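You operate a simulated robot arm through the tools that you are given. There is no shell and no other tool. Be economical: measure what you need, move in short steps, check, and stop when the job is done.

The job below is to be done with a simulated two-armed robot. You get a single attempt, and the scene is never put back.

Task
Open the sliding mesh tray, take the thick silver ring and leave it in the inside of the sliding mesh tray and shut the tray again. Then put the bent cup in the inside of the rinse tray. Then put the long carton on the machine end of the tool bench away on the top of the packing bench. Then push the tool bench door shut. Then open the bolts drawer, take the silver nut from the inside of the bolts drawer and put it in the large carton and shut the drawer again. Then take the green square block and put it on the grey plate on the upper shelf under the packing bench. The order counts.

Only the result counts: the job must be done as asked and must still hold three seconds after the hand-in. Knocking over, shifting, dropping, spilling or breaking anything else fails it.

Robot
Two 7-joint arms with two-finger parallel grippers on one trunk, on a base that drives. Base frame: it is fixed to the floor where the robot stands at the start and does not move with it; the origin is under the middle of the robot, x ahead of it, y to its left, z up. Lengths are in m, angles in degrees, forces in N, time in s.
The left shoulder is at the start at [0.07, 0.13, 1.212], the right one opposite. With the tool pointing down near the work surface each hand reaches from about 0.1 to 0.32 m from the robot's upright axis, wherever it stands, measured 20 degrees to its own side. Places, roughly: bent cup (6x4x4 cm) [0.7, 4.1, 0.9]; bolts drawer [0.5, 6.1, 0.6]; green square block (6x6x3 cm) [0.5, 7.2, 0.3]; grey plate [-0.25, 9, 0.5]; inside of the rinse tray [0.7, 1.4, 0.9]; inside of the sliding mesh tray [0.7, 0, 0.9]; large carton (20x15x8 cm) [-1.4, 9.1, 0.9]; long carton [0.75, 4, 0.75]; silver nut (4x3x2 cm) [0.5, 6.2, 0.6]; sliding mesh tray [0.7, 0, 0.9]; thick silver ring (3x3x3 cm) [0.4, 3.9, 0.9]; tool bench door [0.1, 5.5, 0.4]; top of the packing bench [-1.1, 9.1, 0.8]. Payload 1.57 kg a hand.
Tool frame (each hand has its own): the origin (TCP) lies between the finger pads and is the grasp point; the fingertips stand 0.03 m ahead of it; z points along the fingers, y is the line along which they close. The gripper opens to 0.08 m. The fingers are 0.017 m wide and 0.012 m thick; the gripper's body (0.04 by 0.082 m) begins 0.08 m behind the TCP.
Orientation is told as [roll, pitch, yaw] about the base's x, y, z axes, in that order, counted from this pose: with the fingers straight down and closing along the base's y, the tool's x points along the base's -x, its y along +y and its z along -z.

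Tools
- The arms move only by the tool apply_moves. It takes "left_rows", "right_rows" or both (then of equal length, played together; a hand with none holds still); each is a list of rows, each a list of 7 numbers: the opening, from 0 (shut) to 1 (fully open), then the shift along the base's x, y, z in m, then the turn, a rotation vector about the base's x, y, z in degrees. In form: [[gripper, tx, ty, tz, rx, ry, rz], ...]. A call has 1 to 8 rows; each row is the pose to reach, as a shift and turn from the pose commanded when the call began. Rows are played at 5 a second. More than 0.05 m and 8.6 degrees between two rows, or a gripper value outside its range, and nothing of the call is played. A pose out of reach is approached as far as the arm can. The call stops where the force on the tool passes 40 N (or 10 N more than at its start, if that is more) or the arm is blocked; 0.2 s more then pass. Each finger travels about 0.108 m/s and halts on what it meets, pressing with about 34 N; the grip force reading is that of the motor and also rises with nothing between the fingers. The clock runs only during rows and for 0.2 s after the last one: add rows that repeat a pose to give the fingers time. It gives the time, the measured TCP pose, the force on the tool (base axes), the opening and the grip force at its end, in the units of the frame above (readings bear some noise), with the torque about the TCP (base axes, N m) and any sound that the robot's microphone picked up.
- Cameras (640 x 400 px; columns grow to the right, rows downward): "scene" is now at [0.1106, 0.0194, 1.4201]; the picture's right is [0.31, -0.95, -0.00], its down [-0.78, -0.26, -0.57] and it looks along [0.54, 0.18, -0.82] (base axes); focal length 214 px, centre (320, 200). "left" rides on the left gripper at [0.072, 0.007, -0.122] in its tool frame; the picture's right is [-0.09, 1.00, 0.00], its down [-0.84, -0.08, -0.54] and it looks along [-0.54, -0.05, 0.84] (tool axes); focal length 238 px, centre (320, 200). "right" rides on the right gripper at [0.072, -0.007, -0.122] in its tool frame; the picture's right is [0.09, 1.00, 0.00], its down [-0.84, 0.08, -0.54] and it looks along [-0.54, 0.05, 0.84] (tool axes); focal length 238 px, centre (320, 200).
- capture(camera): a new picture of that camera. No time passes.
- lift_body(by): slides the trunk up (or, below 0, down) by that many m; the arms and the scene camera ride with it, the base frame stays. It gives what a move gives, with no picture.
- drive_base(legs): drives the robot by 1 to 6 legs, each [ahead, left, turn to the left] in m, m and degrees, along the robot's own axes; the way and the turn of a leg run together, so that a leg with both is an arc; at most 1.5 m and 180 degrees a leg. The arms and the cameras ride along, it lands a little off, and it stops where it bumps. It gives what a move gives.
- aim_head(pan, tilt): turns the head with the scene camera to pan (to the left, within 86 degrees either way) and tilt (down, from -29 to 69), counted from straight ahead of the robot. It gives what a move gives.
- probe_pixels(camera, pixels): for up to 12 pixels [column, row] of the newest picture of that camera ("zoom" is the newest enlarged one), the place [x, y, z] in the base frame of the surface seen there, good to about 0.002 m, but the place of the scene camera against the robot may be out by one fixed shift of up to 0.018 m in any direction. No time passes.
- close_up(camera, box): a new picture of the part [left, top, right, bottom] of that camera's present view, enlarged. No time passes.
- close_job(): hands the job in; it is judged then, once.

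Keep the steps short. Do not move on a guess: measure, check each grasp and each placing, and mend mistakes. In all there are 145 turns and 178 pictures (those below and enlarged ones count). Leave the grippers open and the arms clear of the work at the hand-in unless told otherwise, and finish with a single line.

The tools are called after ">>>" by a JSON object that holds its "method" and its "body". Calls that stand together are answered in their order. apply_moves: Moves the arms, as the interface text tells. Its arguments: {"type":"object","properties":{"left_rows":{"type":"array","items":{"type":"array","items":{"type":"number"}}},"right_rows":{"type":"array","items":{"type":"array","items":{"type":"number"}}}},"required":[]} The other tools are called the same way: lift_body (by) slides the trunk up or down; drive_base (legs) drives the base; aim_head (pan, tilt) turns the head that bears the scene camera; capture (camera) takes a picture; probe_pixels (camera, pixels) gives the place of the surface under pixels of a picture; close_up (camera, box) takes an enlarged picture of a part of a camera's view; close_job () hands the job in.

At the start:

```text
time_s: 0.0
left_position: [0.3787, 0.253, 1.164]
left_ee_rot: [0.0, 0.1, 0.2]
left_ft_force: [0.0, -0.4, 0.0]
left_moment: [-0.01, 0.01, 0.01]
left_width: 0.0799
left_finger_force: 0.0
right_position: [0.4492, -0.1467, 1.0831]
right_ee_rot: [-0.1, -0.1, 0.0]
right_ft_force: [-0.2, -0.4, 0.6]
right_moment: [0.0, 0.02, -0.01]
right_width: 0.0798
right_finger_force: 0.0
trunk travel left (down, up): [-0.85, 0.09]
robot x, y, heading: [-0.0005, -0.0013, 0.1]
head pan, tilt: [18.1, 55.2]
```

scene: 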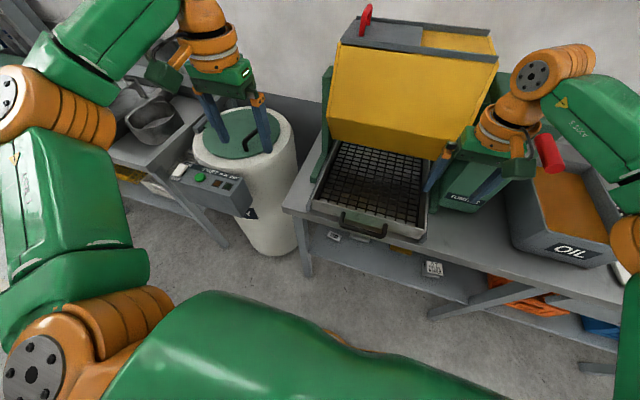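
right: 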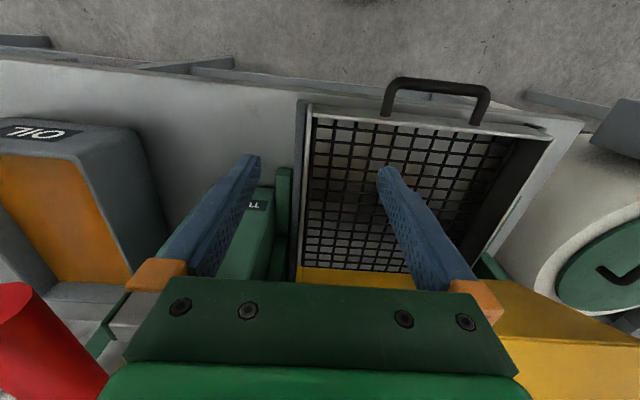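
left: 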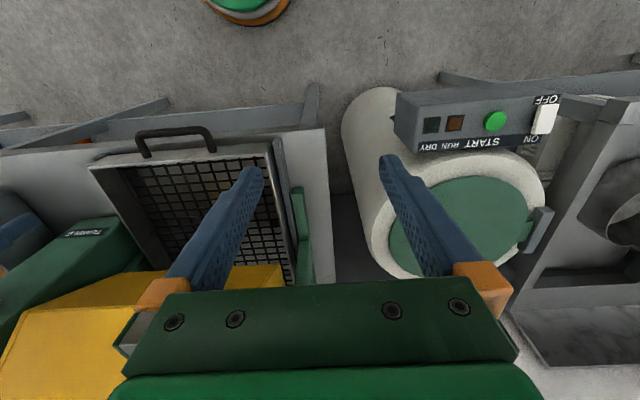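

The yellow hood with the mesh tray and its handle (about 370,228) is ahead. I measure the handle and the tray first.

>>> {"method": "close_up", "body": {"camera": "scene", "box": [280, 100, 480, 260]}}

>>> {"method": "probe_pixels", "body": {"camera": "right", "pixels": [[437, 84], [392, 95], [483, 100], [308, 200], [545, 145], [400, 270], [420, 120], [360, 200], [120, 85], [560, 110]]}}

>>> {"method": "probe_pixels", "body": {"camera": "scene", "pixels": [[372, 230], [345, 215], [398, 235], [325, 205], [420, 228], [340, 140], [420, 160], [380, 180], [365, 20], [500, 240]]}}

```text
2.50 times, centred on (380, 180) of scene
```

zoom: 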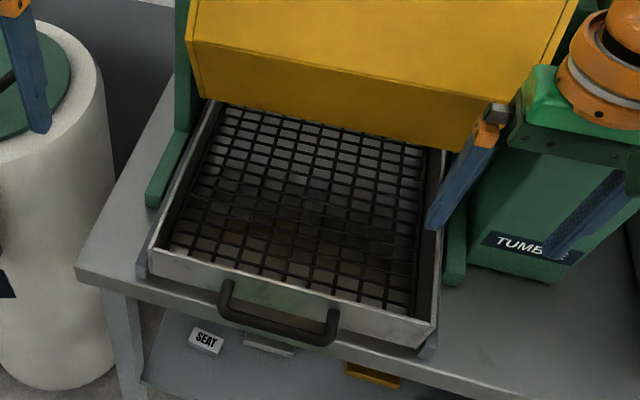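

```text
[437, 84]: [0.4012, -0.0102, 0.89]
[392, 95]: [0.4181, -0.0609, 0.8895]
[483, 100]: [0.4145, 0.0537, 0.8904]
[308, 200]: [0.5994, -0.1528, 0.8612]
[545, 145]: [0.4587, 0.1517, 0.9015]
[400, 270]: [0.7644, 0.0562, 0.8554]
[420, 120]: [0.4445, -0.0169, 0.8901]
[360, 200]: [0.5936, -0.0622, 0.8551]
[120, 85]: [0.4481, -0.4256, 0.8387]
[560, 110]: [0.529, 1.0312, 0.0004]
```

```text
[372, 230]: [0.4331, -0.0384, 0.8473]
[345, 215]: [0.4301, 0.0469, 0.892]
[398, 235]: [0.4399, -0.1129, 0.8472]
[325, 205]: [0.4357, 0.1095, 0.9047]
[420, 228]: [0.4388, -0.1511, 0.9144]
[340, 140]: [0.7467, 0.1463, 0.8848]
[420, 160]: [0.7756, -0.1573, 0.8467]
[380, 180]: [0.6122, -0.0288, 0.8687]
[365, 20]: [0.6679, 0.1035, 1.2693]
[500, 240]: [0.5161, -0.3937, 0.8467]
```

The handle bar lies at x≈0.40, y −0.06..0.054, z≈0.89. The tray front is at x≈0.44, so there is a gap behind the bar that a closed hand can hook. First I pull the left hand back so it stays clear. I also look lower to see the bench front and the floor.

>>> {"method": "apply_moves", "body": {"left_rows": [[1, -0.05, 0, 0, 0, 0, 0], [1, -0.1, 0, 0, 0, 0, 0], [1, -0.13, 0, 0, 0, 0, 0]], "right_rows": [[0.5, 0, 0, 0, 0, 0, 0], [0, -0.01, 0, 0, 0, 0, 0], [0, -0.02, 0, 0, 0, 0, 0]]}}

>>> {"method": "aim_head", "body": {"pan": 0, "tilt": 60}}

>>> {"method": "capture", "body": {"camera": "scene"}}

>>> {"method": "capture", "body": {"camera": "left"}}

```text
time_s: 0.8
left_position: [0.2455, 0.2515, 1.1633]
left_ee_rot: [0.0, 0.0, 0.0]
left_ft_force: [0.3, -0.1, 0.3]
left_moment: [-0.01, -0.01, 0.0]
left_width: 0.0799
left_finger_force: 0.1
right_position: [0.4266, -0.1485, 1.0851]
right_ee_rot: [0.0, 0.0, 0.0]
right_ft_force: [-0.3, 1.1, 0.5]
right_moment: [0.03, 0.0, -0.02]
right_width: 0.0001
right_finger_force: 21.6
trunk travel left (down, up): [-0.85, 0.09]
robot x, y, heading: [0.0001, -0.0017, -0.1]
head pan, tilt: [18.1, 55.2]
```

```text
time_s: 1.6
left_position: [0.2478, 0.2522, 1.1637]
left_ee_rot: [0.0, 0.0, 0.1]
left_ft_force: [-0.2, 1.1, 0.2]
left_moment: [-0.01, 0.02, 0.01]
left_width: 0.0798
left_finger_force: 0.0
right_position: [0.428, -0.1485, 1.0831]
right_ee_rot: [-0.1, 0.0, -0.1]
right_ft_force: [-0.5, -0.5, 0.7]
right_moment: [0.01, 0.0, 0.01]
right_width: 0.0003
right_finger_force: 21.2
trunk travel left (down, up): [-0.85, 0.09]
robot x, y, heading: [-0.0012, -0.0013, 0.1]
head pan, tilt: [0.0, 60.0]
```

```text
173 pictures are left
```

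scene: 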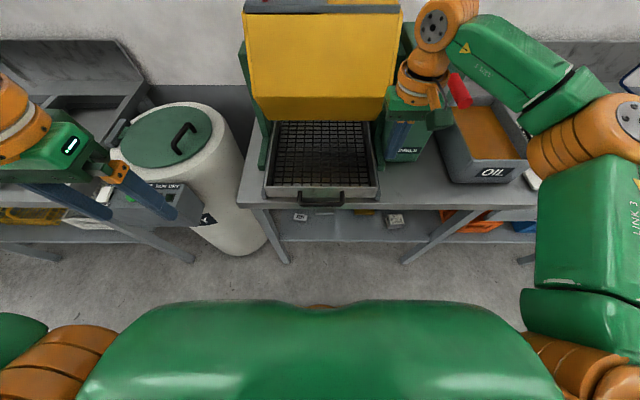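

```text
172 pictures are left
```

left: 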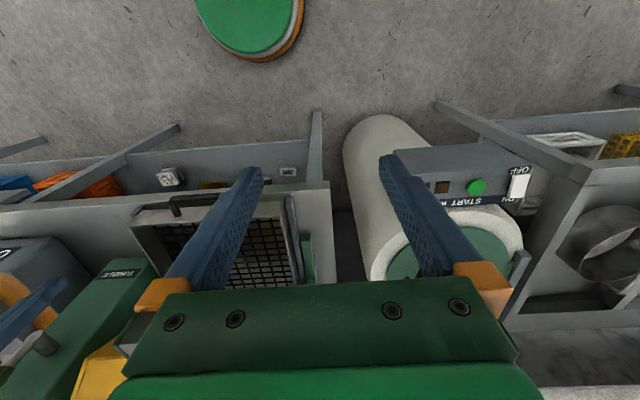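

The drum's control panel sticks out near the left hand, so I check its place before I shift left and go down.

>>> {"method": "probe_pixels", "body": {"camera": "left", "pixels": [[450, 155], [520, 185], [475, 230], [300, 15], [245, 55], [600, 185], [560, 135], [275, 170]]}}

>>> {"method": "drive_base", "body": {"legs": [[0, 0.14, 0]]}}

>>> {"method": "capture", "body": {"camera": "right"}}

```text
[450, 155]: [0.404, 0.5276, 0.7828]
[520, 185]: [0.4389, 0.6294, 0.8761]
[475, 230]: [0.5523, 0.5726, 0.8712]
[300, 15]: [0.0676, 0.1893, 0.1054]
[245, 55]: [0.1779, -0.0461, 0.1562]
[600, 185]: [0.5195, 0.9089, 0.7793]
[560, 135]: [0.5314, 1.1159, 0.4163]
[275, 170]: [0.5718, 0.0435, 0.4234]
```

```text
time_s: 2.9
left_position: [0.2478, 0.3881, 1.1649]
left_ee_rot: [0.2, 0.0, 0.0]
left_ft_force: [0.1, -0.1, -0.3]
left_moment: [0.07, -0.01, 0.01]
left_width: 0.0799
left_finger_force: 0.1
right_position: [0.4286, -0.0124, 1.0822]
right_ee_rot: [0.1, 0.0, -0.2]
right_ft_force: [-0.1, -0.9, -0.4]
right_moment: [-0.01, 0.01, -0.02]
right_width: 0.0
right_finger_force: 21.1
trunk travel left (down, up): [-0.85, 0.09]
robot x, y, heading: [0.0019, 0.1398, 0.1]
head pan, tilt: [0.0, 60.0]
```

```text
171 pictures are left
```

right: 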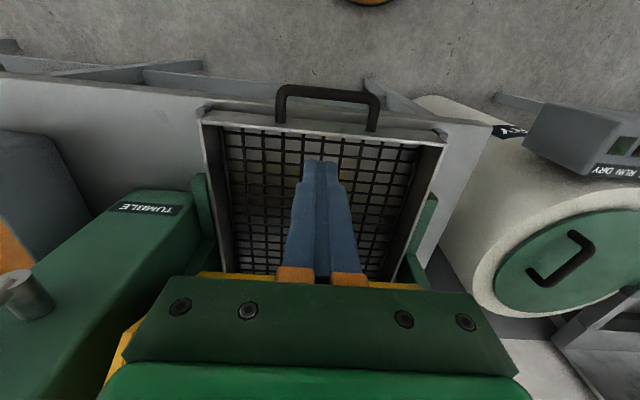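

I measure the bar's edges and the tray front more finely from here.

>>> {"method": "close_up", "body": {"camera": "right", "box": [240, 70, 420, 160]}}

>>> {"method": "probe_pixels", "body": {"camera": "right", "pixels": [[328, 88], [328, 94], [328, 98], [310, 122], [310, 128], [310, 133], [280, 110], [374, 115], [328, 108]]}}

```text
3.56 times, centred on (330, 115) of right
```

zoom: 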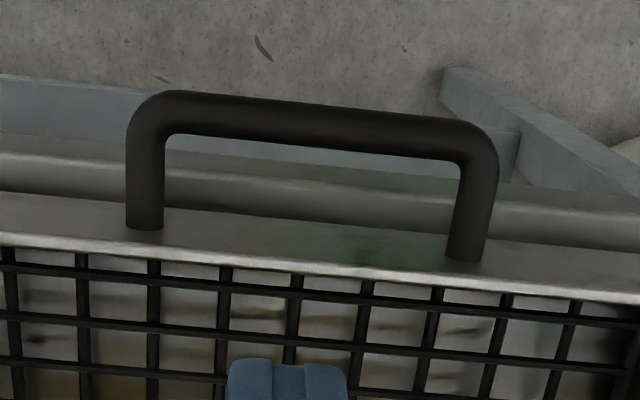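

```text
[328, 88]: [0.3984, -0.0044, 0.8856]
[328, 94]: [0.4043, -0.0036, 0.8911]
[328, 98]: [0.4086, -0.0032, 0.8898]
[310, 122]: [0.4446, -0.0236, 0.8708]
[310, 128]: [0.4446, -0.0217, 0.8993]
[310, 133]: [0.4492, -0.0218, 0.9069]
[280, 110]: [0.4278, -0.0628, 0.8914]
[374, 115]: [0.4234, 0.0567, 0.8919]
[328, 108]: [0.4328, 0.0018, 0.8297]
```

The bar spans x 0.397–0.411 and the tray front is at 0.444. The hand at x=0.4286 drops straight into the gap, so I lower the trunk by 0.185.

>>> {"method": "lift_body", "body": {"by": -0.185}}

>>> {"method": "capture", "body": {"camera": "right"}}

```text
time_s: 5.0
left_position: [0.2476, 0.3907, 0.9779]
left_ee_rot: [0.0, -0.1, 0.0]
left_ft_force: [0.0, 0.6, -0.4]
left_moment: [0.01, 0.03, 0.02]
left_width: 0.0798
left_finger_force: 0.0
right_position: [0.4268, -0.0105, 0.8981]
right_ee_rot: [0.1, 0.0, -0.1]
right_ft_force: [-0.3, -0.7, 0.6]
right_moment: [0.04, 0.02, 0.02]
right_width: 0.0002
right_finger_force: 20.6
trunk travel left (down, up): [-0.665, 0.275]
robot x, y, heading: [0.0019, 0.1345, -0.1]
head pan, tilt: [0.0, 60.0]
```

```text
169 pictures are left
```

right: 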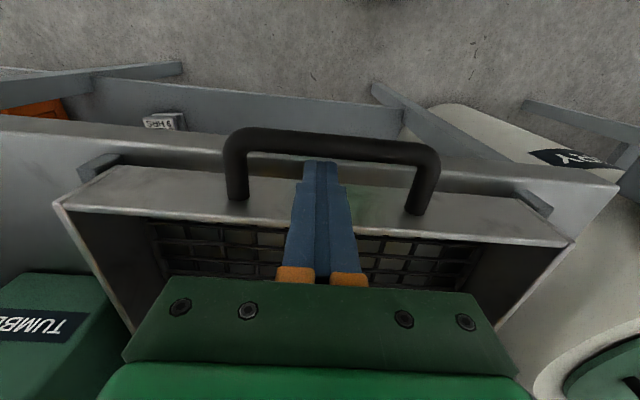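

The fingertip (320,165) sits between the bar and the tray front. I pull toward the robot.

>>> {"method": "apply_moves", "body": {"right_rows": [[0, -0.02, 0, 0, 0, 0, 0], [0, -0.05, 0, 0, 0, 0, 0], [0, -0.08, 0, 0, 0, 0, 0], [0, -0.11, 0, 0, 0, 0, 0], [0, -0.14, 0, 0, 0, 0, 0], [0, -0.17, 0, 0, 0, 0, 0]]}}

>>> {"method": "capture", "body": {"camera": "right"}}

>>> {"method": "capture", "body": {"camera": "scene"}}

```text
time_s: 6.4
left_position: [0.2478, 0.3912, 0.9786]
left_ee_rot: [0.0, 0.0, -0.1]
left_ft_force: [0.3, 0.0, 0.0]
left_moment: [0.0, -0.04, -0.02]
left_width: 0.0799
left_finger_force: 0.1
right_position: [0.2574, -0.0113, 0.8988]
right_ee_rot: [0.0, -0.1, -0.1]
right_ft_force: [-0.2, 1.4, 0.2]
right_moment: [0.0, -0.02, -0.01]
right_width: 0.0001
right_finger_force: 21.3
trunk travel left (down, up): [-0.665, 0.275]
robot x, y, heading: [-0.0008, 0.1393, -0.2]
head pan, tilt: [0.0, 60.0]
```

```text
168 pictures are left
```

right: 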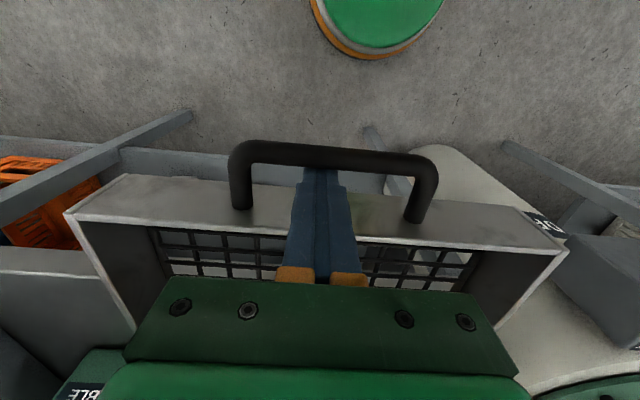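

```text
167 pictures are left
```

scene: 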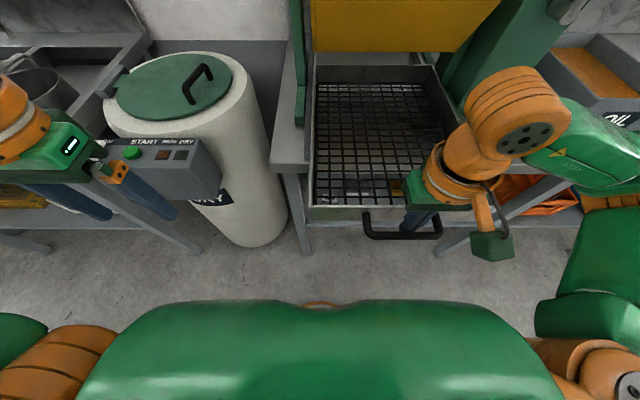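

The tray has slid out about 0.16 m and its whole inside is open to view. I lift clear and look to the left along the way.

>>> {"method": "lift_body", "body": {"by": 0.2}}

>>> {"method": "aim_head", "body": {"pan": 75, "tilt": 25}}

>>> {"method": "capture", "body": {"camera": "scene"}}

```text
time_s: 8.5
left_position: [0.249, 0.3906, 1.1777]
left_ee_rot: [0.1, 0.0, -0.1]
left_ft_force: [-0.1, -0.2, -0.3]
left_moment: [-0.01, 0.02, -0.02]
left_width: 0.08
left_finger_force: 0.0
right_position: [0.2575, -0.0102, 1.0993]
right_ee_rot: [-0.1, 0.0, 0.0]
right_ft_force: [0.3, 0.4, -0.8]
right_moment: [-0.01, 0.01, 0.01]
right_width: 0.0
right_finger_force: 21.4
trunk travel left (down, up): [-0.865, 0.075]
robot x, y, heading: [-0.0025, 0.1358, 0.1]
head pan, tilt: [0.0, 60.0]
```

```text
time_s: 10.0
left_position: [0.2471, 0.3894, 1.1786]
left_ee_rot: [0.0, 0.0, 0.0]
left_ft_force: [-0.1, -0.2, -0.1]
left_moment: [0.02, -0.04, 0.0]
left_width: 0.0799
left_finger_force: 0.1
right_position: [0.2585, -0.0107, 1.0979]
right_ee_rot: [-0.1, 0.0, -0.2]
right_ft_force: [0.3, 0.5, -0.4]
right_moment: [0.0, 0.0, 0.0]
right_width: 0.0
right_finger_force: 20.8
trunk travel left (down, up): [-0.865, 0.075]
robot x, y, heading: [0.0, 0.1371, -0.3]
head pan, tilt: [75.0, 25.0]
```

```text
166 pictures are left
```

scene: 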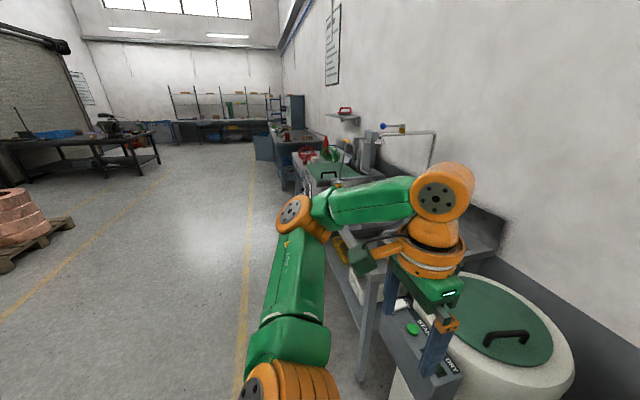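

The aisle to the left is clear. An open door juts out further along. I back off 0.15 m, drive left to y≈3.85, and look at the next bench.

>>> {"method": "drive_base", "body": {"legs": [[-0.15, 0, 0], [0, 1.5, 0], [0, 1.5, 0], [0, 0.75, 0]]}}

>>> {"method": "aim_head", "body": {"pan": 0, "tilt": 50}}

>>> {"method": "capture", "body": {"camera": "scene"}}

>>> {"method": "capture", "body": {"camera": "right"}}

>>> {"method": "capture", "body": {"camera": "left"}}

```text
time_s: 29.1
left_position: [-0.0168, 4.1407, 1.1777]
left_ee_rot: [0.0, 0.0, 2.1]
left_ft_force: [-0.4, 0.3, -0.1]
left_moment: [0.01, -0.02, -0.01]
left_width: 0.0801
left_finger_force: 0.0
right_position: [0.0091, 3.7397, 1.0985]
right_ee_rot: [0.0, 0.0, 1.9]
right_ft_force: [-0.2, 0.4, -0.5]
right_moment: [-0.02, 0.02, 0.01]
right_width: 0.0
right_finger_force: 21.1
trunk travel left (down, up): [-0.865, 0.075]
robot x, y, heading: [-0.2534, 3.8798, 2.3]
head pan, tilt: [75.0, 25.0]
```

```text
time_s: 30.5
left_position: [-0.016, 4.142, 1.1785]
left_ee_rot: [0.0, 0.0, 2.2]
left_ft_force: [-0.3, 0.5, 0.2]
left_moment: [0.0, -0.02, -0.01]
left_width: 0.08
left_finger_force: 0.1
right_position: [0.0096, 3.742, 1.0988]
right_ee_rot: [0.0, 0.0, 2.1]
right_ft_force: [0.0, -0.4, -0.1]
right_moment: [0.01, 0.02, 0.01]
right_width: 0.0
right_finger_force: 21.3
trunk travel left (down, up): [-0.865, 0.075]
robot x, y, heading: [-0.2574, 3.8808, 1.8]
head pan, tilt: [0.0, 50.0]
```

```text
165 pictures are left
```

scene: 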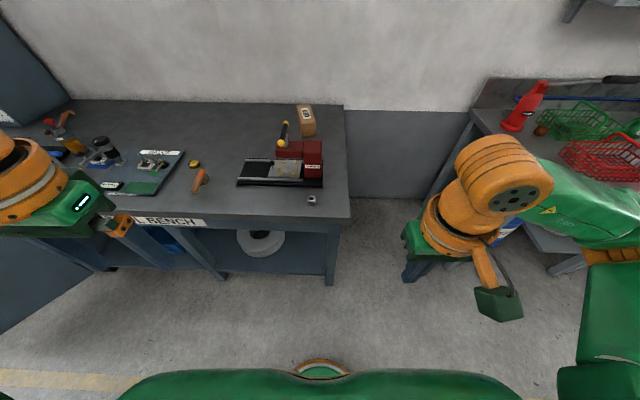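

```text
164 pictures are left
```

right: 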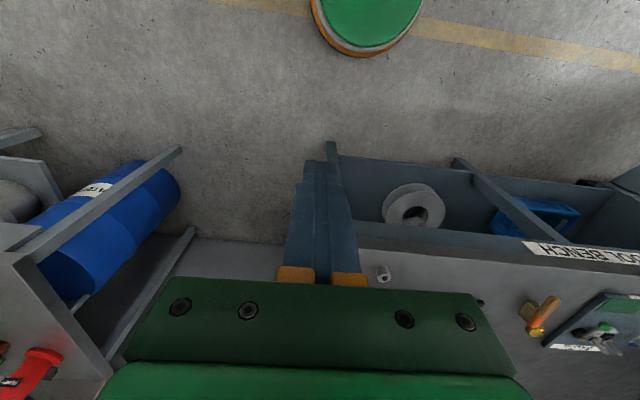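

```text
163 pictures are left
```

left: 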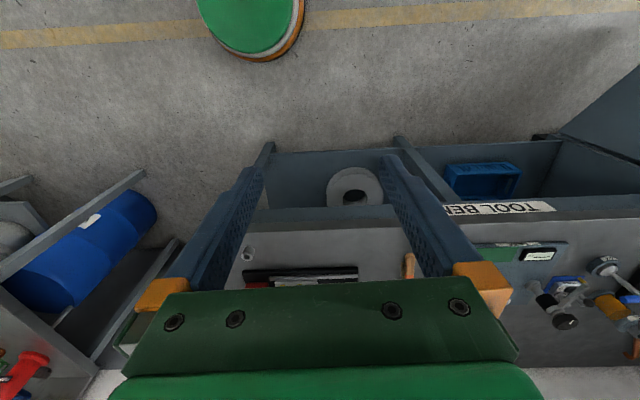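

The ring is the small silver object near (311,200), with a vise, cup and brown carton behind it. I enlarge this end of the bench.

>>> {"method": "close_up", "body": {"camera": "scene", "box": [180, 90, 360, 210]}}

>>> {"method": "probe_pixels", "body": {"camera": "scene", "pixels": [[311, 200], [311, 195], [290, 168], [284, 128], [283, 143], [306, 112], [311, 130], [306, 123], [348, 216], [200, 182], [320, 212]]}}

>>> {"method": "probe_pixels", "body": {"camera": "left", "pixels": [[249, 251], [249, 256], [252, 248], [300, 230], [300, 220]]}}

```text
3.33 times, centred on (270, 150) of scene
```

zoom: 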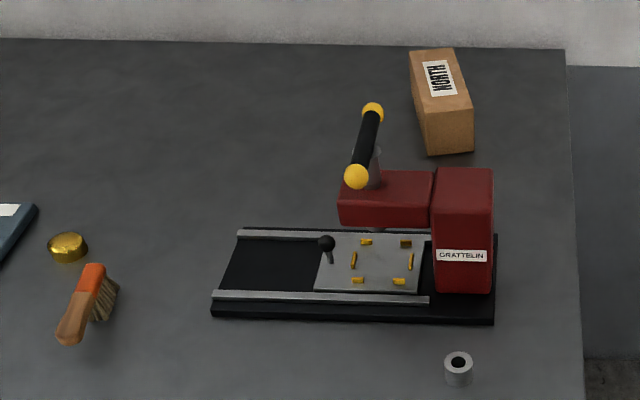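

```text
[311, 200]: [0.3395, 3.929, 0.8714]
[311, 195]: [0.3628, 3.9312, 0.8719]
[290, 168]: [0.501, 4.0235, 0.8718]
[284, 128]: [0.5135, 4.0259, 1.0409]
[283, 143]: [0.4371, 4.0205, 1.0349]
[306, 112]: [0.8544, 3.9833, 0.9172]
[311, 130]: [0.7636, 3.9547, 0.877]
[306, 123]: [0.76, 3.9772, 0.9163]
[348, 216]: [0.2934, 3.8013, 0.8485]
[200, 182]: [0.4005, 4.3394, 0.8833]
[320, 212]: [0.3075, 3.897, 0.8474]
```

```text
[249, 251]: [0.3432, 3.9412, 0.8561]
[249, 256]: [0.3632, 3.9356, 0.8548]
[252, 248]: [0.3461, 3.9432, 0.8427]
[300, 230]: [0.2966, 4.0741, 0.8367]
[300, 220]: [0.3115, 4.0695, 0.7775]
```

The ring stands at about [0.352, 3.938], with its top at z≈0.856 on a bench top at 0.837. I drive so that the right hand comes in front of it, and open the right gripper.

>>> {"method": "drive_base", "body": {"legs": [[0.24, 0.2, -2]]}}

>>> {"method": "apply_moves", "body": {"right_rows": [[0.4, 0.03, 0, 0, 0, 0, 0], [0.8, 0.05, 0, 0, 0, 0, 0], [0.8, 0.05, 0, 0, 0, 0, 0]]}}

>>> {"method": "capture", "body": {"camera": "right"}}

>>> {"method": "capture", "body": {"camera": "scene"}}

```text
time_s: 32.6
left_position: [0.2278, 4.3333, 1.179]
left_ee_rot: [0.1, -0.1, -0.4]
left_ft_force: [-1.4, 0.0, 0.1]
left_moment: [-0.01, -0.04, -0.02]
left_width: 0.0799
left_finger_force: 0.1
right_position: [0.2371, 3.9333, 1.0999]
right_ee_rot: [0.1, -0.2, -0.4]
right_ft_force: [-0.3, -0.4, -0.9]
right_moment: [0.03, 0.0, 0.02]
right_width: 0.0001
right_finger_force: 21.1
trunk travel left (down, up): [-0.865, 0.075]
robot x, y, heading: [-0.0221, 4.0831, -0.5]
head pan, tilt: [0.0, 50.0]
```

```text
time_s: 33.4
left_position: [0.2281, 4.3347, 1.1778]
left_ee_rot: [0.0, 0.0, -0.3]
left_ft_force: [-0.5, 0.5, 0.3]
left_moment: [-0.01, 0.0, 0.0]
left_width: 0.0797
left_finger_force: 0.1
right_position: [0.2883, 3.9348, 1.1001]
right_ee_rot: [0.0, 0.0, -0.4]
right_ft_force: [0.1, 0.0, -0.9]
right_moment: [0.0, -0.02, 0.03]
right_width: 0.064
right_finger_force: 0.0
trunk travel left (down, up): [-0.865, 0.075]
robot x, y, heading: [-0.018, 4.0818, -0.6]
head pan, tilt: [0.0, 50.0]
```

```text
161 pictures are left
```

right: 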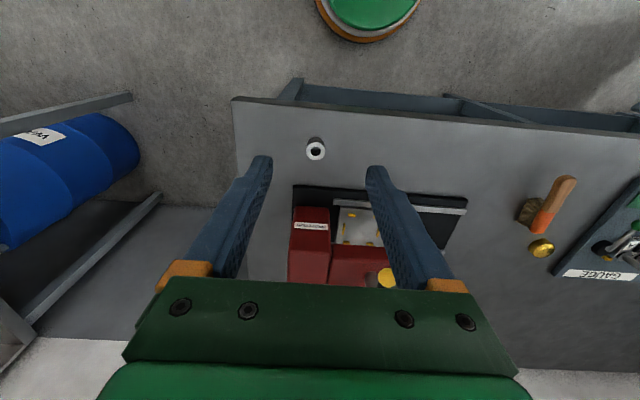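

```text
160 pictures are left
```

scene: 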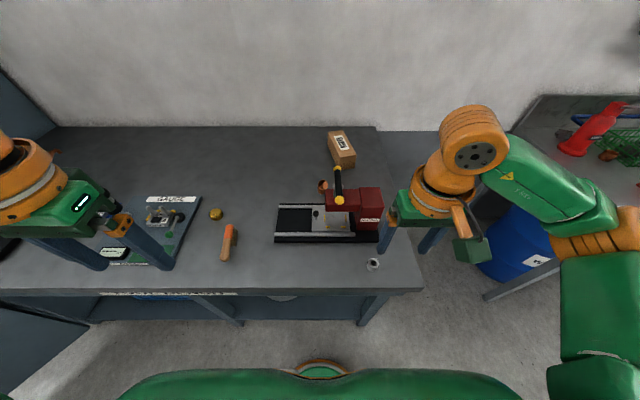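

A copper cup now shows behind the machine's lever at scene (323,186). I measure the ring, the cup, the carton and the machine.

>>> {"method": "close_up", "body": {"camera": "scene", "box": [260, 110, 400, 280]}}

>>> {"method": "probe_pixels", "body": {"camera": "right", "pixels": [[316, 144], [316, 159], [307, 151], [325, 151], [316, 137], [300, 110], [388, 278], [310, 215], [310, 190]]}}

>>> {"method": "probe_pixels", "body": {"camera": "scene", "pixels": [[322, 183], [322, 190], [339, 198], [337, 169], [337, 134], [352, 150], [343, 160], [328, 135], [332, 163], [355, 163], [300, 195]]}}

```text
2.35 times, centred on (330, 195) of scene
```

zoom: 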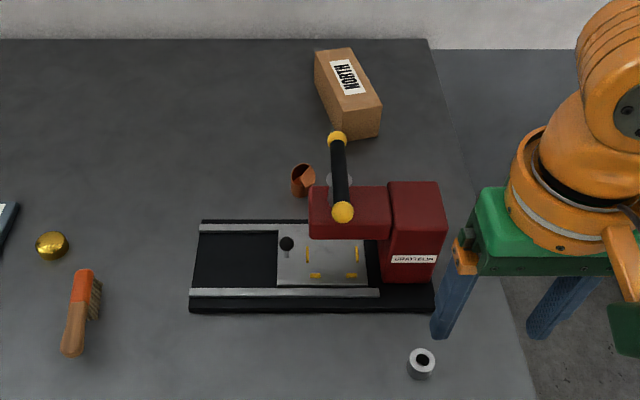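

```text
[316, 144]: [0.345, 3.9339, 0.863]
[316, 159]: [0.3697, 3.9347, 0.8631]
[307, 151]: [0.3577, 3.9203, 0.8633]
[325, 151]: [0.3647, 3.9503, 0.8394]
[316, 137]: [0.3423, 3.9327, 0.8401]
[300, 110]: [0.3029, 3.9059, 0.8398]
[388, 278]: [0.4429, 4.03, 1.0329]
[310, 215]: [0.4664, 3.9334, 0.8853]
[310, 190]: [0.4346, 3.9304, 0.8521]
```

```text
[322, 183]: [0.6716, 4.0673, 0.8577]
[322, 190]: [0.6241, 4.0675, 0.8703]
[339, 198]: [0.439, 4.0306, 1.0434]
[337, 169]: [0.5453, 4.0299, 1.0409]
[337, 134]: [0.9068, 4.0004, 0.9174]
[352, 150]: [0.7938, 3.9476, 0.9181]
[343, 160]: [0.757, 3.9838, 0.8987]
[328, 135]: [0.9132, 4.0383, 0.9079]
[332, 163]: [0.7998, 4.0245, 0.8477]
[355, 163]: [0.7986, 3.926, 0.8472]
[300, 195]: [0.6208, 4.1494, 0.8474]
```

The ring's centre is [0.358, 3.934], top at 0.863, bench at 0.840. I move over it, check, then go down to TCP z≈0.873.

>>> {"method": "apply_moves", "body": {"right_rows": [[0.8, 0.04, 0, 0, 0, 0, 0], [0.8, 0.07, 0, 0, 0, 0, 0], [0.8, 0.07, 0, 0, 0, 0, 0]]}}

>>> {"method": "lift_body", "body": {"by": -0.16}}

>>> {"method": "capture", "body": {"camera": "right"}}

```text
time_s: 34.2
left_position: [0.2288, 4.3351, 1.1794]
left_ee_rot: [0.0, 0.0, -0.4]
left_ft_force: [-0.2, -0.5, 0.0]
left_moment: [0.05, -0.01, 0.0]
left_width: 0.0799
left_finger_force: 0.1
right_position: [0.3577, 3.9339, 1.1017]
right_ee_rot: [0.0, 0.0, -0.4]
right_ft_force: [0.2, 0.5, 0.4]
right_moment: [-0.01, -0.01, 0.02]
right_width: 0.064
right_finger_force: 0.0
trunk travel left (down, up): [-0.865, 0.075]
robot x, y, heading: [-0.0214, 4.0839, -0.6]
head pan, tilt: [0.0, 50.0]
```

```text
time_s: 36.1
left_position: [0.2298, 4.334, 1.0176]
left_ee_rot: [-0.1, 0.1, -0.4]
left_ft_force: [0.2, 0.1, -0.3]
left_moment: [-0.01, -0.01, -0.02]
left_width: 0.08
left_finger_force: 0.0
right_position: [0.3582, 3.934, 0.9403]
right_ee_rot: [0.0, 0.0, -0.4]
right_ft_force: [0.2, 0.1, 0.2]
right_moment: [0.0, -0.02, 0.0]
right_width: 0.0643
right_finger_force: 0.1
trunk travel left (down, up): [-0.705, 0.235]
robot x, y, heading: [-0.0176, 4.0841, -0.5]
head pan, tilt: [0.0, 50.0]
```

```text
158 pictures are left
```

right: 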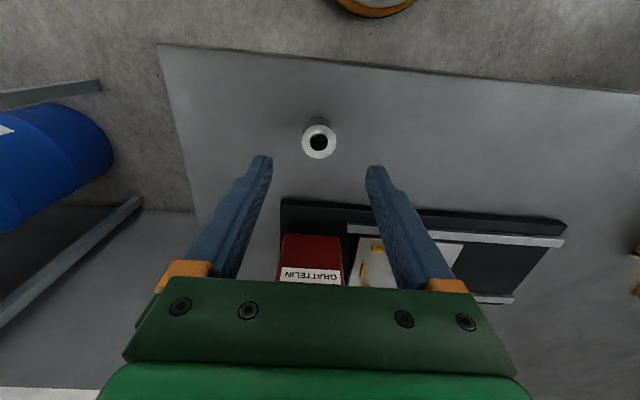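

The ring (319,142) is between the fingers. I check its place once more and go down.

>>> {"method": "probe_pixels", "body": {"camera": "right", "pixels": [[319, 130], [319, 153], [306, 142], [332, 142]]}}

>>> {"method": "lift_body", "body": {"by": -0.067}}

>>> {"method": "apply_moves", "body": {"right_rows": [[0.5, 0, 0, 0, 0, 0, 0], [0.2, 0, 0, 0, 0, 0, 0], [0, 0, 0, 0, 0, 0, 0], [0, 0, 0, 0, 0, 0, 0]]}}

>>> {"method": "capture", "body": {"camera": "right"}}

```text
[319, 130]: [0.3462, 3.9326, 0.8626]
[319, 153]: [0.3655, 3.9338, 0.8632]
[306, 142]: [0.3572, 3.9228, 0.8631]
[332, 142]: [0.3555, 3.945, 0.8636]
```

```text
time_s: 37.1
left_position: [0.23, 4.3365, 0.9503]
left_ee_rot: [0.1, 0.0, -0.4]
left_ft_force: [-0.3, -0.6, 0.1]
left_moment: [-0.02, -0.02, -0.01]
left_width: 0.0803
left_finger_force: 0.1
right_position: [0.3593, 3.9325, 0.8744]
right_ee_rot: [-0.1, -0.1, -0.4]
right_ft_force: [-0.4, -0.1, -0.7]
right_moment: [0.01, 0.0, 0.0]
right_width: 0.0642
right_finger_force: 0.2
trunk travel left (down, up): [-0.638, 0.302]
robot x, y, heading: [-0.0205, 4.0813, -0.4]
head pan, tilt: [0.0, 50.0]
```

```text
time_s: 38.1
left_position: [0.2305, 4.3341, 0.9496]
left_ee_rot: [0.0, 0.0, -0.4]
left_ft_force: [0.2, -0.1, -0.2]
left_moment: [0.0, 0.04, 0.01]
left_width: 0.0796
left_finger_force: 0.0
right_position: [0.359, 3.934, 0.8733]
right_ee_rot: [0.0, 0.2, -0.5]
right_ft_force: [0.6, 0.2, 1.7]
right_moment: [-0.03, -0.05, 0.02]
right_width: 0.0286
right_finger_force: 34.0
trunk travel left (down, up): [-0.638, 0.302]
robot x, y, heading: [-0.0212, 4.0851, -0.5]
head pan, tilt: [0.0, 50.0]
```

```text
157 pictures are left
```

right: 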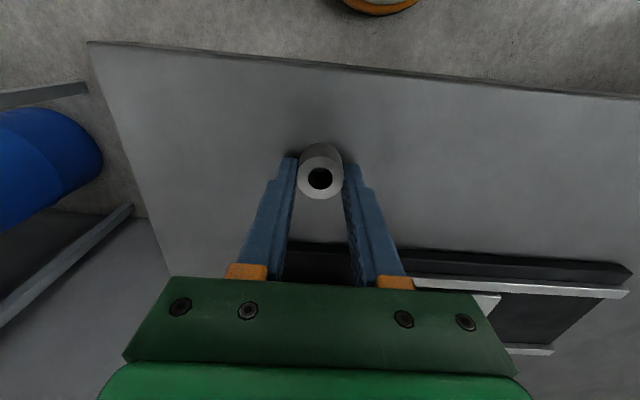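

The ring is gripped (width 0.0286, force 34). I lift, back off and drive right to the tray.

>>> {"method": "lift_body", "body": {"by": 0.227}}

>>> {"method": "drive_base", "body": {"legs": [[-0.15, 0, 0.5], [0, -1.5, 0], [0, -1.5, 0], [0, -0.94, 0]]}}

>>> {"method": "capture", "body": {"camera": "right"}}

>>> {"method": "capture", "body": {"camera": "scene"}}

```text
time_s: 40.5
left_position: [0.2307, 4.3339, 1.1776]
left_ee_rot: [0.1, -0.1, -0.4]
left_ft_force: [0.6, 0.9, -0.7]
left_moment: [0.0, 0.03, 0.01]
left_width: 0.08
left_finger_force: 0.0
right_position: [0.3588, 3.9344, 1.1009]
right_ee_rot: [0.0, 0.0, -0.4]
right_ft_force: [0.2, -0.1, -1.4]
right_moment: [-0.02, 0.0, 0.02]
right_width: 0.0285
right_finger_force: 34.0
trunk travel left (down, up): [-0.865, 0.075]
robot x, y, heading: [-0.016, 4.0821, -0.1]
head pan, tilt: [0.0, 50.0]
```

```text
time_s: 60.3
left_position: [0.0509, 0.4202, 1.1781]
left_ee_rot: [-0.1, 0.0, -0.8]
left_ft_force: [-0.9, 1.1, 0.4]
left_moment: [0.02, 0.01, 0.0]
left_width: 0.0802
left_finger_force: 0.0
right_position: [0.1774, 0.0184, 1.0992]
right_ee_rot: [-0.1, 0.1, -0.9]
right_ft_force: [0.0, 0.0, -0.9]
right_moment: [0.02, 0.0, -0.02]
right_width: 0.0289
right_finger_force: 34.2
trunk travel left (down, up): [-0.865, 0.075]
robot x, y, heading: [-0.201, 0.1724, -1.0]
head pan, tilt: [0.0, 50.0]
```

```text
156 pictures are left
```

right: 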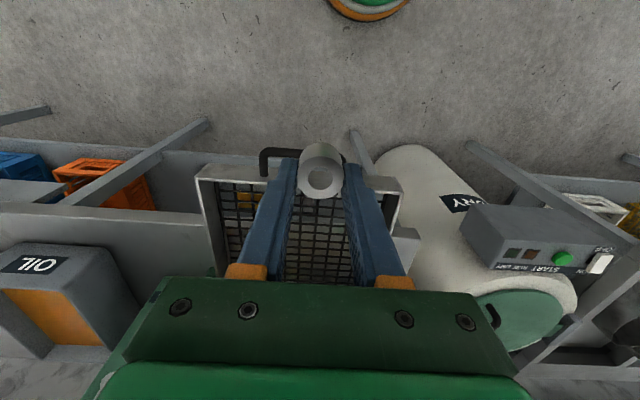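

```text
155 pictures are left
```

scene: 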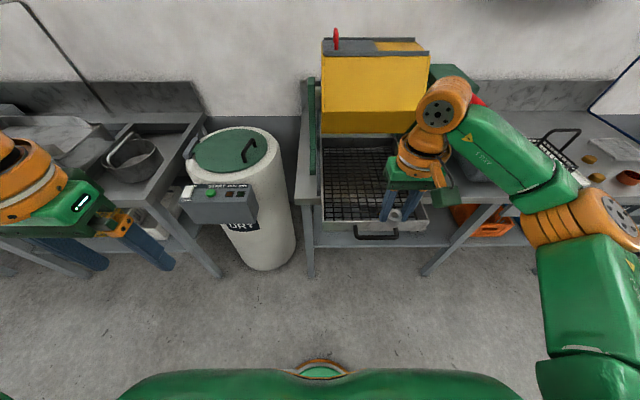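

The tray is still open. I measure the tray walls and floor, and the hood front.

>>> {"method": "probe_pixels", "body": {"camera": "right", "pixels": [[215, 170], [260, 185], [250, 205], [230, 250], [385, 185], [300, 275], [330, 260]]}}

>>> {"method": "probe_pixels", "body": {"camera": "scene", "pixels": [[375, 60], [375, 130], [350, 145], [350, 180], [360, 225], [425, 225], [340, 40]]}}

>>> {"method": "close_up", "body": {"camera": "scene", "box": [290, 30, 450, 250]}}

```text
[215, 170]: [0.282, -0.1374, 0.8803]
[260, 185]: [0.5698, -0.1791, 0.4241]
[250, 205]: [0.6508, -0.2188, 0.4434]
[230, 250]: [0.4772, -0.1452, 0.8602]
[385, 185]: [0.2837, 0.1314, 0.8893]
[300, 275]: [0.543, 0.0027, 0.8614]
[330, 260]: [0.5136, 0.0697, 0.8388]
```

```text
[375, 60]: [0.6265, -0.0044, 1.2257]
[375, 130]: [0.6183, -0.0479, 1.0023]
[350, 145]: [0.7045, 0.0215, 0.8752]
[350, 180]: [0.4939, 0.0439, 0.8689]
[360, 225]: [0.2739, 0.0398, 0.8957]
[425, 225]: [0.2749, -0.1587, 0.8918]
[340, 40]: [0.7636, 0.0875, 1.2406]
```

```text
1.82 times, centred on (370, 140) of scene
```

zoom: 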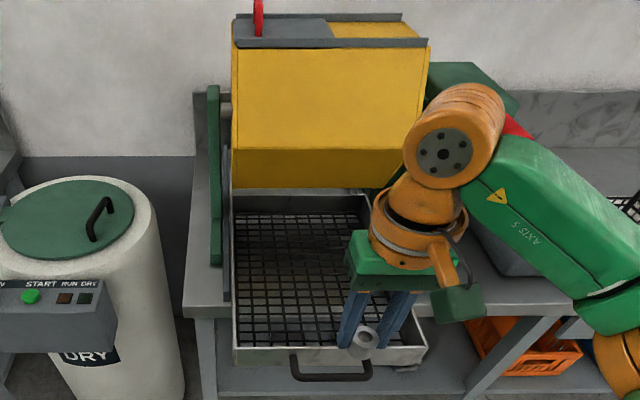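

The tray floor is at z≈0.860 and the front wall at x≈0.28. The hood only begins at x≈0.62. I drive ahead 0.2 m and put the ring at about x 0.42.

>>> {"method": "drive_base", "body": {"legs": [[0.2, 0, 1]]}}

>>> {"method": "apply_moves", "body": {"right_rows": [[0, 0.03, 0, 0, 0, 0, 0], [0, 0.05, 0, 0, 0, 0, 0], [0, 0.05, 0, 0, 0, 0, 0]]}}

>>> {"method": "lift_body", "body": {"by": -0.17}}

>>> {"method": "capture", "body": {"camera": "right"}}

```text
time_s: 61.9
left_position: [0.2432, 0.4241, 1.1788]
left_ee_rot: [0.0, -0.2, 0.5]
left_ft_force: [-1.1, 0.0, 0.5]
left_moment: [0.02, -0.04, -0.02]
left_width: 0.0802
left_finger_force: 0.0
right_position: [0.3772, 0.0259, 1.1017]
right_ee_rot: [0.0, -0.1, 0.4]
right_ft_force: [-0.3, 0.6, 0.0]
right_moment: [-0.02, -0.04, 0.0]
right_width: 0.0285
right_finger_force: 34.3
trunk travel left (down, up): [-0.865, 0.075]
robot x, y, heading: [0.0019, 0.1715, 0.3]
head pan, tilt: [0.0, 50.0]
```

```text
time_s: 62.7
left_position: [0.2472, 0.4245, 1.1783]
left_ee_rot: [0.0, 0.0, 0.4]
left_ft_force: [-0.9, 0.6, 0.2]
left_moment: [-0.01, 0.02, -0.03]
left_width: 0.0799
left_finger_force: 0.1
right_position: [0.4309, 0.025, 1.1013]
right_ee_rot: [0.0, 0.0, 0.4]
right_ft_force: [-1.7, 0.1, -0.3]
right_moment: [-0.02, 0.0, -0.04]
right_width: 0.0285
right_finger_force: 33.8
trunk travel left (down, up): [-0.865, 0.075]
robot x, y, heading: [0.0011, 0.1692, 0.7]
head pan, tilt: [0.0, 50.0]
```

```text
time_s: 64.7
left_position: [0.2467, 0.4239, 1.008]
left_ee_rot: [0.0, 0.1, 0.5]
left_ft_force: [0.3, -0.2, -0.1]
left_moment: [0.01, 0.02, -0.05]
left_width: 0.0802
left_finger_force: 0.1
right_position: [0.4314, 0.0255, 0.9311]
right_ee_rot: [0.0, 0.1, 0.5]
right_ft_force: [-0.2, -0.1, -0.8]
right_moment: [0.01, 0.02, -0.02]
right_width: 0.0286
right_finger_force: 34.2
trunk travel left (down, up): [-0.695, 0.245]
robot x, y, heading: [0.0017, 0.1715, 0.4]
head pan, tilt: [0.0, 50.0]
```

```text
153 pictures are left
```

right: 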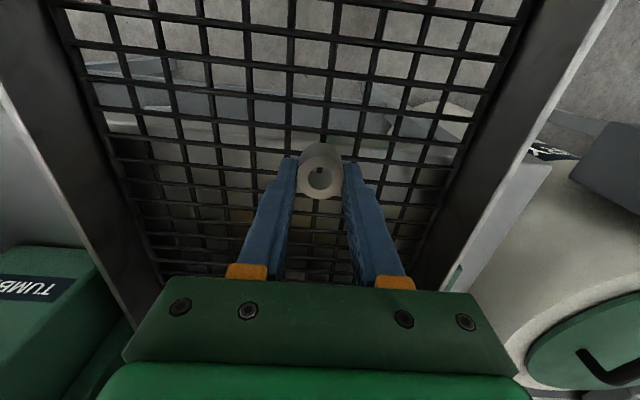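

The mesh cells look nearly as large as the ring, so I measure the wires before releasing.

>>> {"method": "probe_pixels", "body": {"camera": "right", "pixels": [[250, 130], [292, 110], [330, 110], [370, 115], [410, 125], [447, 133], [415, 108], [412, 137], [410, 163], [405, 185]]}}

>>> {"method": "close_up", "body": {"camera": "right", "box": [220, 80, 440, 240]}}

```text
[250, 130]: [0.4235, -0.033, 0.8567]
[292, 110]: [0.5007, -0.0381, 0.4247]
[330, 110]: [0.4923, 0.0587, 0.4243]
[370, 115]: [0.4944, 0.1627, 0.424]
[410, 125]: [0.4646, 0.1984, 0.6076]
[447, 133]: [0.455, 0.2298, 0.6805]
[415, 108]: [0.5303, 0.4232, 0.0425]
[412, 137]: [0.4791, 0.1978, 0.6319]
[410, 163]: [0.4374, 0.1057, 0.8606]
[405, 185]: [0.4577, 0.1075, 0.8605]
```

```text
2.50 times, centred on (330, 160) of right
```

zoom: 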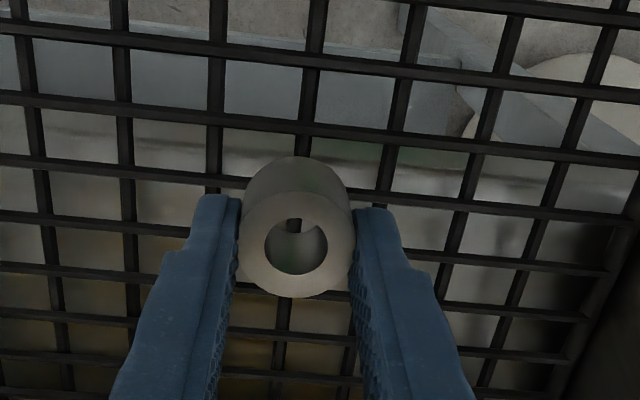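

The cells (about 3 cm) are close to the ring's size, so it must sit on a wire crossing. I locate the wires with finer probes.

>>> {"method": "probe_pixels", "body": {"camera": "zoom", "pixels": [[304, 100], [300, 135], [283, 325], [278, 345], [216, 100], [213, 170], [400, 100], [387, 160], [387, 202], [420, 275], [160, 170], [170, 222]]}}

>>> {"method": "probe_pixels", "body": {"camera": "zoom", "pixels": [[160, 112], [250, 118], [350, 138], [420, 142], [420, 208], [250, 335], [310, 340], [310, 375], [460, 280], [90, 308]]}}

```text
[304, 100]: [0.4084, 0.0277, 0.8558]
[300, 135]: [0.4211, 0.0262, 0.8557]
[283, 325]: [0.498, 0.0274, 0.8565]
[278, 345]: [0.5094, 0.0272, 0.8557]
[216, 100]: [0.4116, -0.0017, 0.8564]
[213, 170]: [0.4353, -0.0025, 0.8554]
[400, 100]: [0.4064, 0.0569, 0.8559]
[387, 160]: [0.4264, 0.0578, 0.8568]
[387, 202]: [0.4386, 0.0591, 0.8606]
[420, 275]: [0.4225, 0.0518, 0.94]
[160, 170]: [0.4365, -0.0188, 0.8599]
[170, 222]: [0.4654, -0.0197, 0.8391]
```

```text
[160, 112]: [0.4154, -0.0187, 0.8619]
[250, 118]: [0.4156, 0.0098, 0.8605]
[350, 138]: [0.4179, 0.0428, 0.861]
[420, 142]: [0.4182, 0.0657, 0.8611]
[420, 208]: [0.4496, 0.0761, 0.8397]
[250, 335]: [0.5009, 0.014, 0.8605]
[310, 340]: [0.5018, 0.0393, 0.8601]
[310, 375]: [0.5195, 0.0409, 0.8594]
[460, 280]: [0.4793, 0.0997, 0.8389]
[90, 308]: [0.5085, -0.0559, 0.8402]
```

The cross wires are 2 cm apart (x 0.417, 0.4375, …) with tops at z 0.861, so the ring cannot fall through. I centre it at x 0.4275 over two wires and lower 0.036.

>>> {"method": "apply_moves", "body": {"right_rows": [[0, -0.004, 0, -0.015, 0, 0, 0], [0, -0.004, 0, -0.028, 0, 0, 0], [0, -0.004, 0, -0.034, 0, 0, 0], [0, -0.004, 0, -0.036, 0, 0, 0]]}}

>>> {"method": "capture", "body": {"camera": "right"}}

```text
time_s: 65.7
left_position: [0.2472, 0.4248, 1.0091]
left_ee_rot: [0.0, 0.0, 0.5]
left_ft_force: [0.7, 0.0, 0.1]
left_moment: [0.0, 0.01, 0.02]
left_width: 0.08
left_finger_force: 0.0
right_position: [0.4277, 0.0238, 0.895]
right_ee_rot: [0.0, 0.0, 0.3]
right_ft_force: [-0.1, 0.4, 1.9]
right_moment: [-0.03, -0.01, 0.04]
right_width: 0.0288
right_finger_force: 34.1
trunk travel left (down, up): [-0.695, 0.245]
robot x, y, heading: [0.0031, 0.1712, 0.4]
head pan, tilt: [0.0, 50.0]
```

```text
151 pictures are left
```

right: 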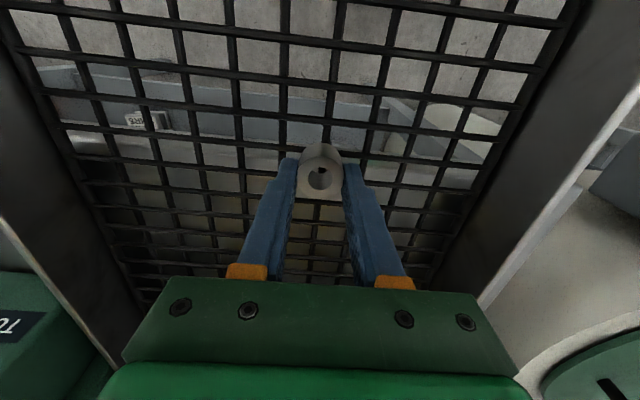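

There is light contact (1.9 N). I release slowly, then lift.

>>> {"method": "apply_moves", "body": {"right_rows": [[0.45, 0, 0, 0, 0, 0, 0], [0.7, 0, 0, 0, 0, 0, 0], [0.7, 0, 0, 0, 0, 0, 0], [0.7, 0, 0, 0.05, 0, 0, 0], [0.7, 0, 0, 0.09, 0, 0, 0], [0.7, 0, 0, 0.09, 0, 0, 0]]}}

>>> {"method": "capture", "body": {"camera": "right"}}

```text
time_s: 67.1
left_position: [0.2461, 0.4247, 1.0085]
left_ee_rot: [0.1, 0.0, 0.4]
left_ft_force: [-0.1, 0.1, 0.7]
left_moment: [0.0, 0.01, -0.01]
left_width: 0.0798
left_finger_force: 0.0
right_position: [0.4283, 0.0244, 0.9865]
right_ee_rot: [0.0, 0.1, 0.4]
right_ft_force: [0.3, -0.3, 1.1]
right_moment: [-0.02, 0.03, 0.01]
right_width: 0.0559
right_finger_force: 0.0
trunk travel left (down, up): [-0.695, 0.245]
robot x, y, heading: [0.001, 0.1733, 0.4]
head pan, tilt: [0.0, 50.0]
```

```text
150 pictures are left
```

right: 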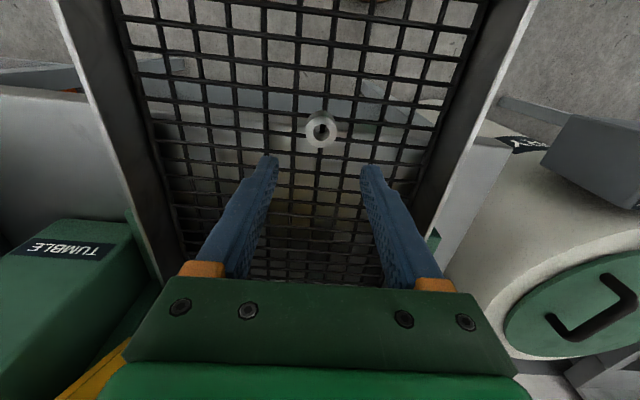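

The ring stands upright on the mesh at (321,130). Now I bring the closed hand back into the gap behind the handle bar to push the tray shut.

>>> {"method": "apply_moves", "body": {"right_rows": [[0.4, -0.045, -0.01, 0.01, 0, 0, 0], [0.1, -0.09, -0.02, 0.01, 0, 0, 0], [0, -0.135, -0.03, 0.01, 0, 0, 0], [0, -0.171, -0.034, 0.01, 0, 0, 0], [0, -0.171, -0.034, 0, 0, 0, 0]]}}

>>> {"method": "capture", "body": {"camera": "right"}}

>>> {"method": "probe_pixels", "body": {"camera": "right", "pixels": [[320, 110], [320, 118], [320, 126], [320, 134], [340, 140], [350, 147], [280, 150]]}}

```text
time_s: 68.3
left_position: [0.247, 0.4242, 1.0086]
left_ee_rot: [0.0, 0.0, 0.4]
left_ft_force: [-0.6, 0.3, -0.8]
left_moment: [-0.01, 0.02, -0.01]
left_width: 0.0801
left_finger_force: 0.0
right_position: [0.2549, -0.01, 0.9862]
right_ee_rot: [-0.1, 0.1, 0.4]
right_ft_force: [0.1, -0.8, -0.1]
right_moment: [-0.02, 0.01, 0.0]
right_width: 0.0
right_finger_force: 21.1
trunk travel left (down, up): [-0.695, 0.245]
robot x, y, heading: [0.0013, 0.1712, 0.5]
head pan, tilt: [0.0, 50.0]
```

```text
149 pictures are left
```

right: 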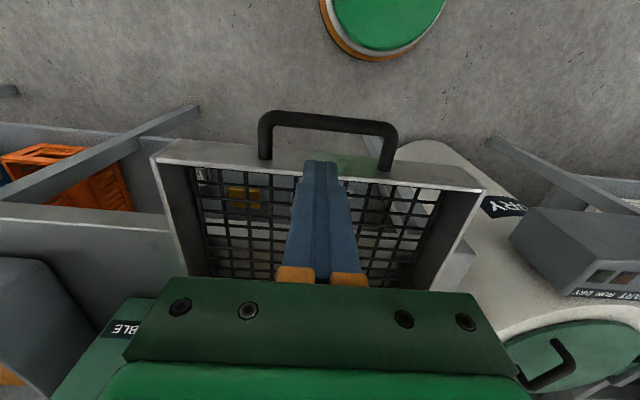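

```text
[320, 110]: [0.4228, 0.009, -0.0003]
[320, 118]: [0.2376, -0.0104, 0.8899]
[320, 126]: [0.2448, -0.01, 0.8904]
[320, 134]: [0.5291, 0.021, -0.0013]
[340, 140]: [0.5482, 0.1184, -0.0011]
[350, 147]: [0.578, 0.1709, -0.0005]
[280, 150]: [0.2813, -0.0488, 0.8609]
```

The bar is at x 0.233–0.248 and the tray front at 0.281, so I shift to x 0.264, lower, and push to the closed place (total +0.171).

>>> {"method": "apply_moves", "body": {"right_rows": [[0, 0.009, 0, 0, 0, 0, 0], [0, 0.009, 0, -0.045, 0, 0, 0], [0, 0.009, 0, -0.088, 0, 0, 0], [0, 0.009, 0, -0.088, 0, 0, 0]]}}

>>> {"method": "apply_moves", "body": {"right_rows": [[0, 0.02, 0, 0, 0, 0, 0], [0, 0.045, 0, 0, 0, 0, 0], [0, 0.07, 0, 0, 0, 0, 0], [0, 0.095, 0, 0, 0, 0, 0], [0, 0.12, 0, 0, 0, 0, 0], [0, 0.145, 0, 0, 0, 0, 0], [0, 0.16, 0, 0, 0, 0, 0], [0, 0.168, 0, 0, 0, 0, 0]]}}

>>> {"method": "capture", "body": {"camera": "right"}}

```text
time_s: 69.3
left_position: [0.2473, 0.4249, 1.008]
left_ee_rot: [0.1, 0.0, 0.5]
left_ft_force: [-0.6, -0.9, -0.3]
left_moment: [0.04, 0.01, -0.04]
left_width: 0.0801
left_finger_force: 0.0
right_position: [0.2658, -0.0088, 0.8958]
right_ee_rot: [0.0, 0.0, 0.4]
right_ft_force: [-0.2, -0.7, -0.4]
right_moment: [0.01, 0.0, -0.01]
right_width: 0.0001
right_finger_force: 21.5
trunk travel left (down, up): [-0.695, 0.245]
robot x, y, heading: [0.0022, 0.1679, 0.7]
head pan, tilt: [0.0, 50.0]
```

```text
time_s: 71.1
left_position: [0.2458, 0.4256, 1.0077]
left_ee_rot: [0.0, -0.1, 0.5]
left_ft_force: [-0.1, -0.2, -0.1]
left_moment: [-0.01, 0.06, 0.04]
left_width: 0.0801
left_finger_force: 0.1
right_position: [0.4335, -0.0079, 0.8974]
right_ee_rot: [0.0, 0.0, 0.5]
right_ft_force: [-2.1, 1.0, 0.7]
right_moment: [-0.02, -0.03, 0.02]
right_width: 0.0
right_finger_force: 21.2
trunk travel left (down, up): [-0.695, 0.245]
robot x, y, heading: [0.0001, 0.1698, 0.4]
head pan, tilt: [0.0, 50.0]
```

```text
148 pictures are left
```

right: 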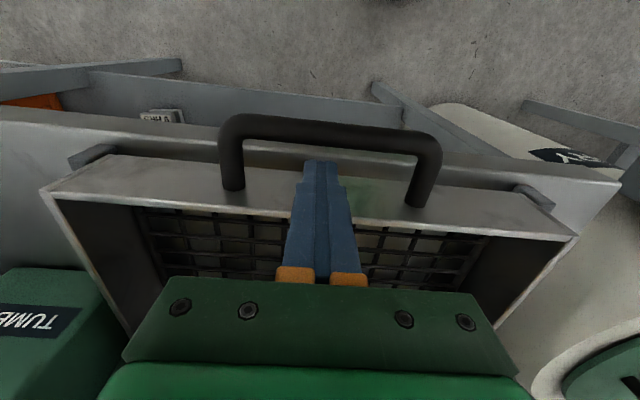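

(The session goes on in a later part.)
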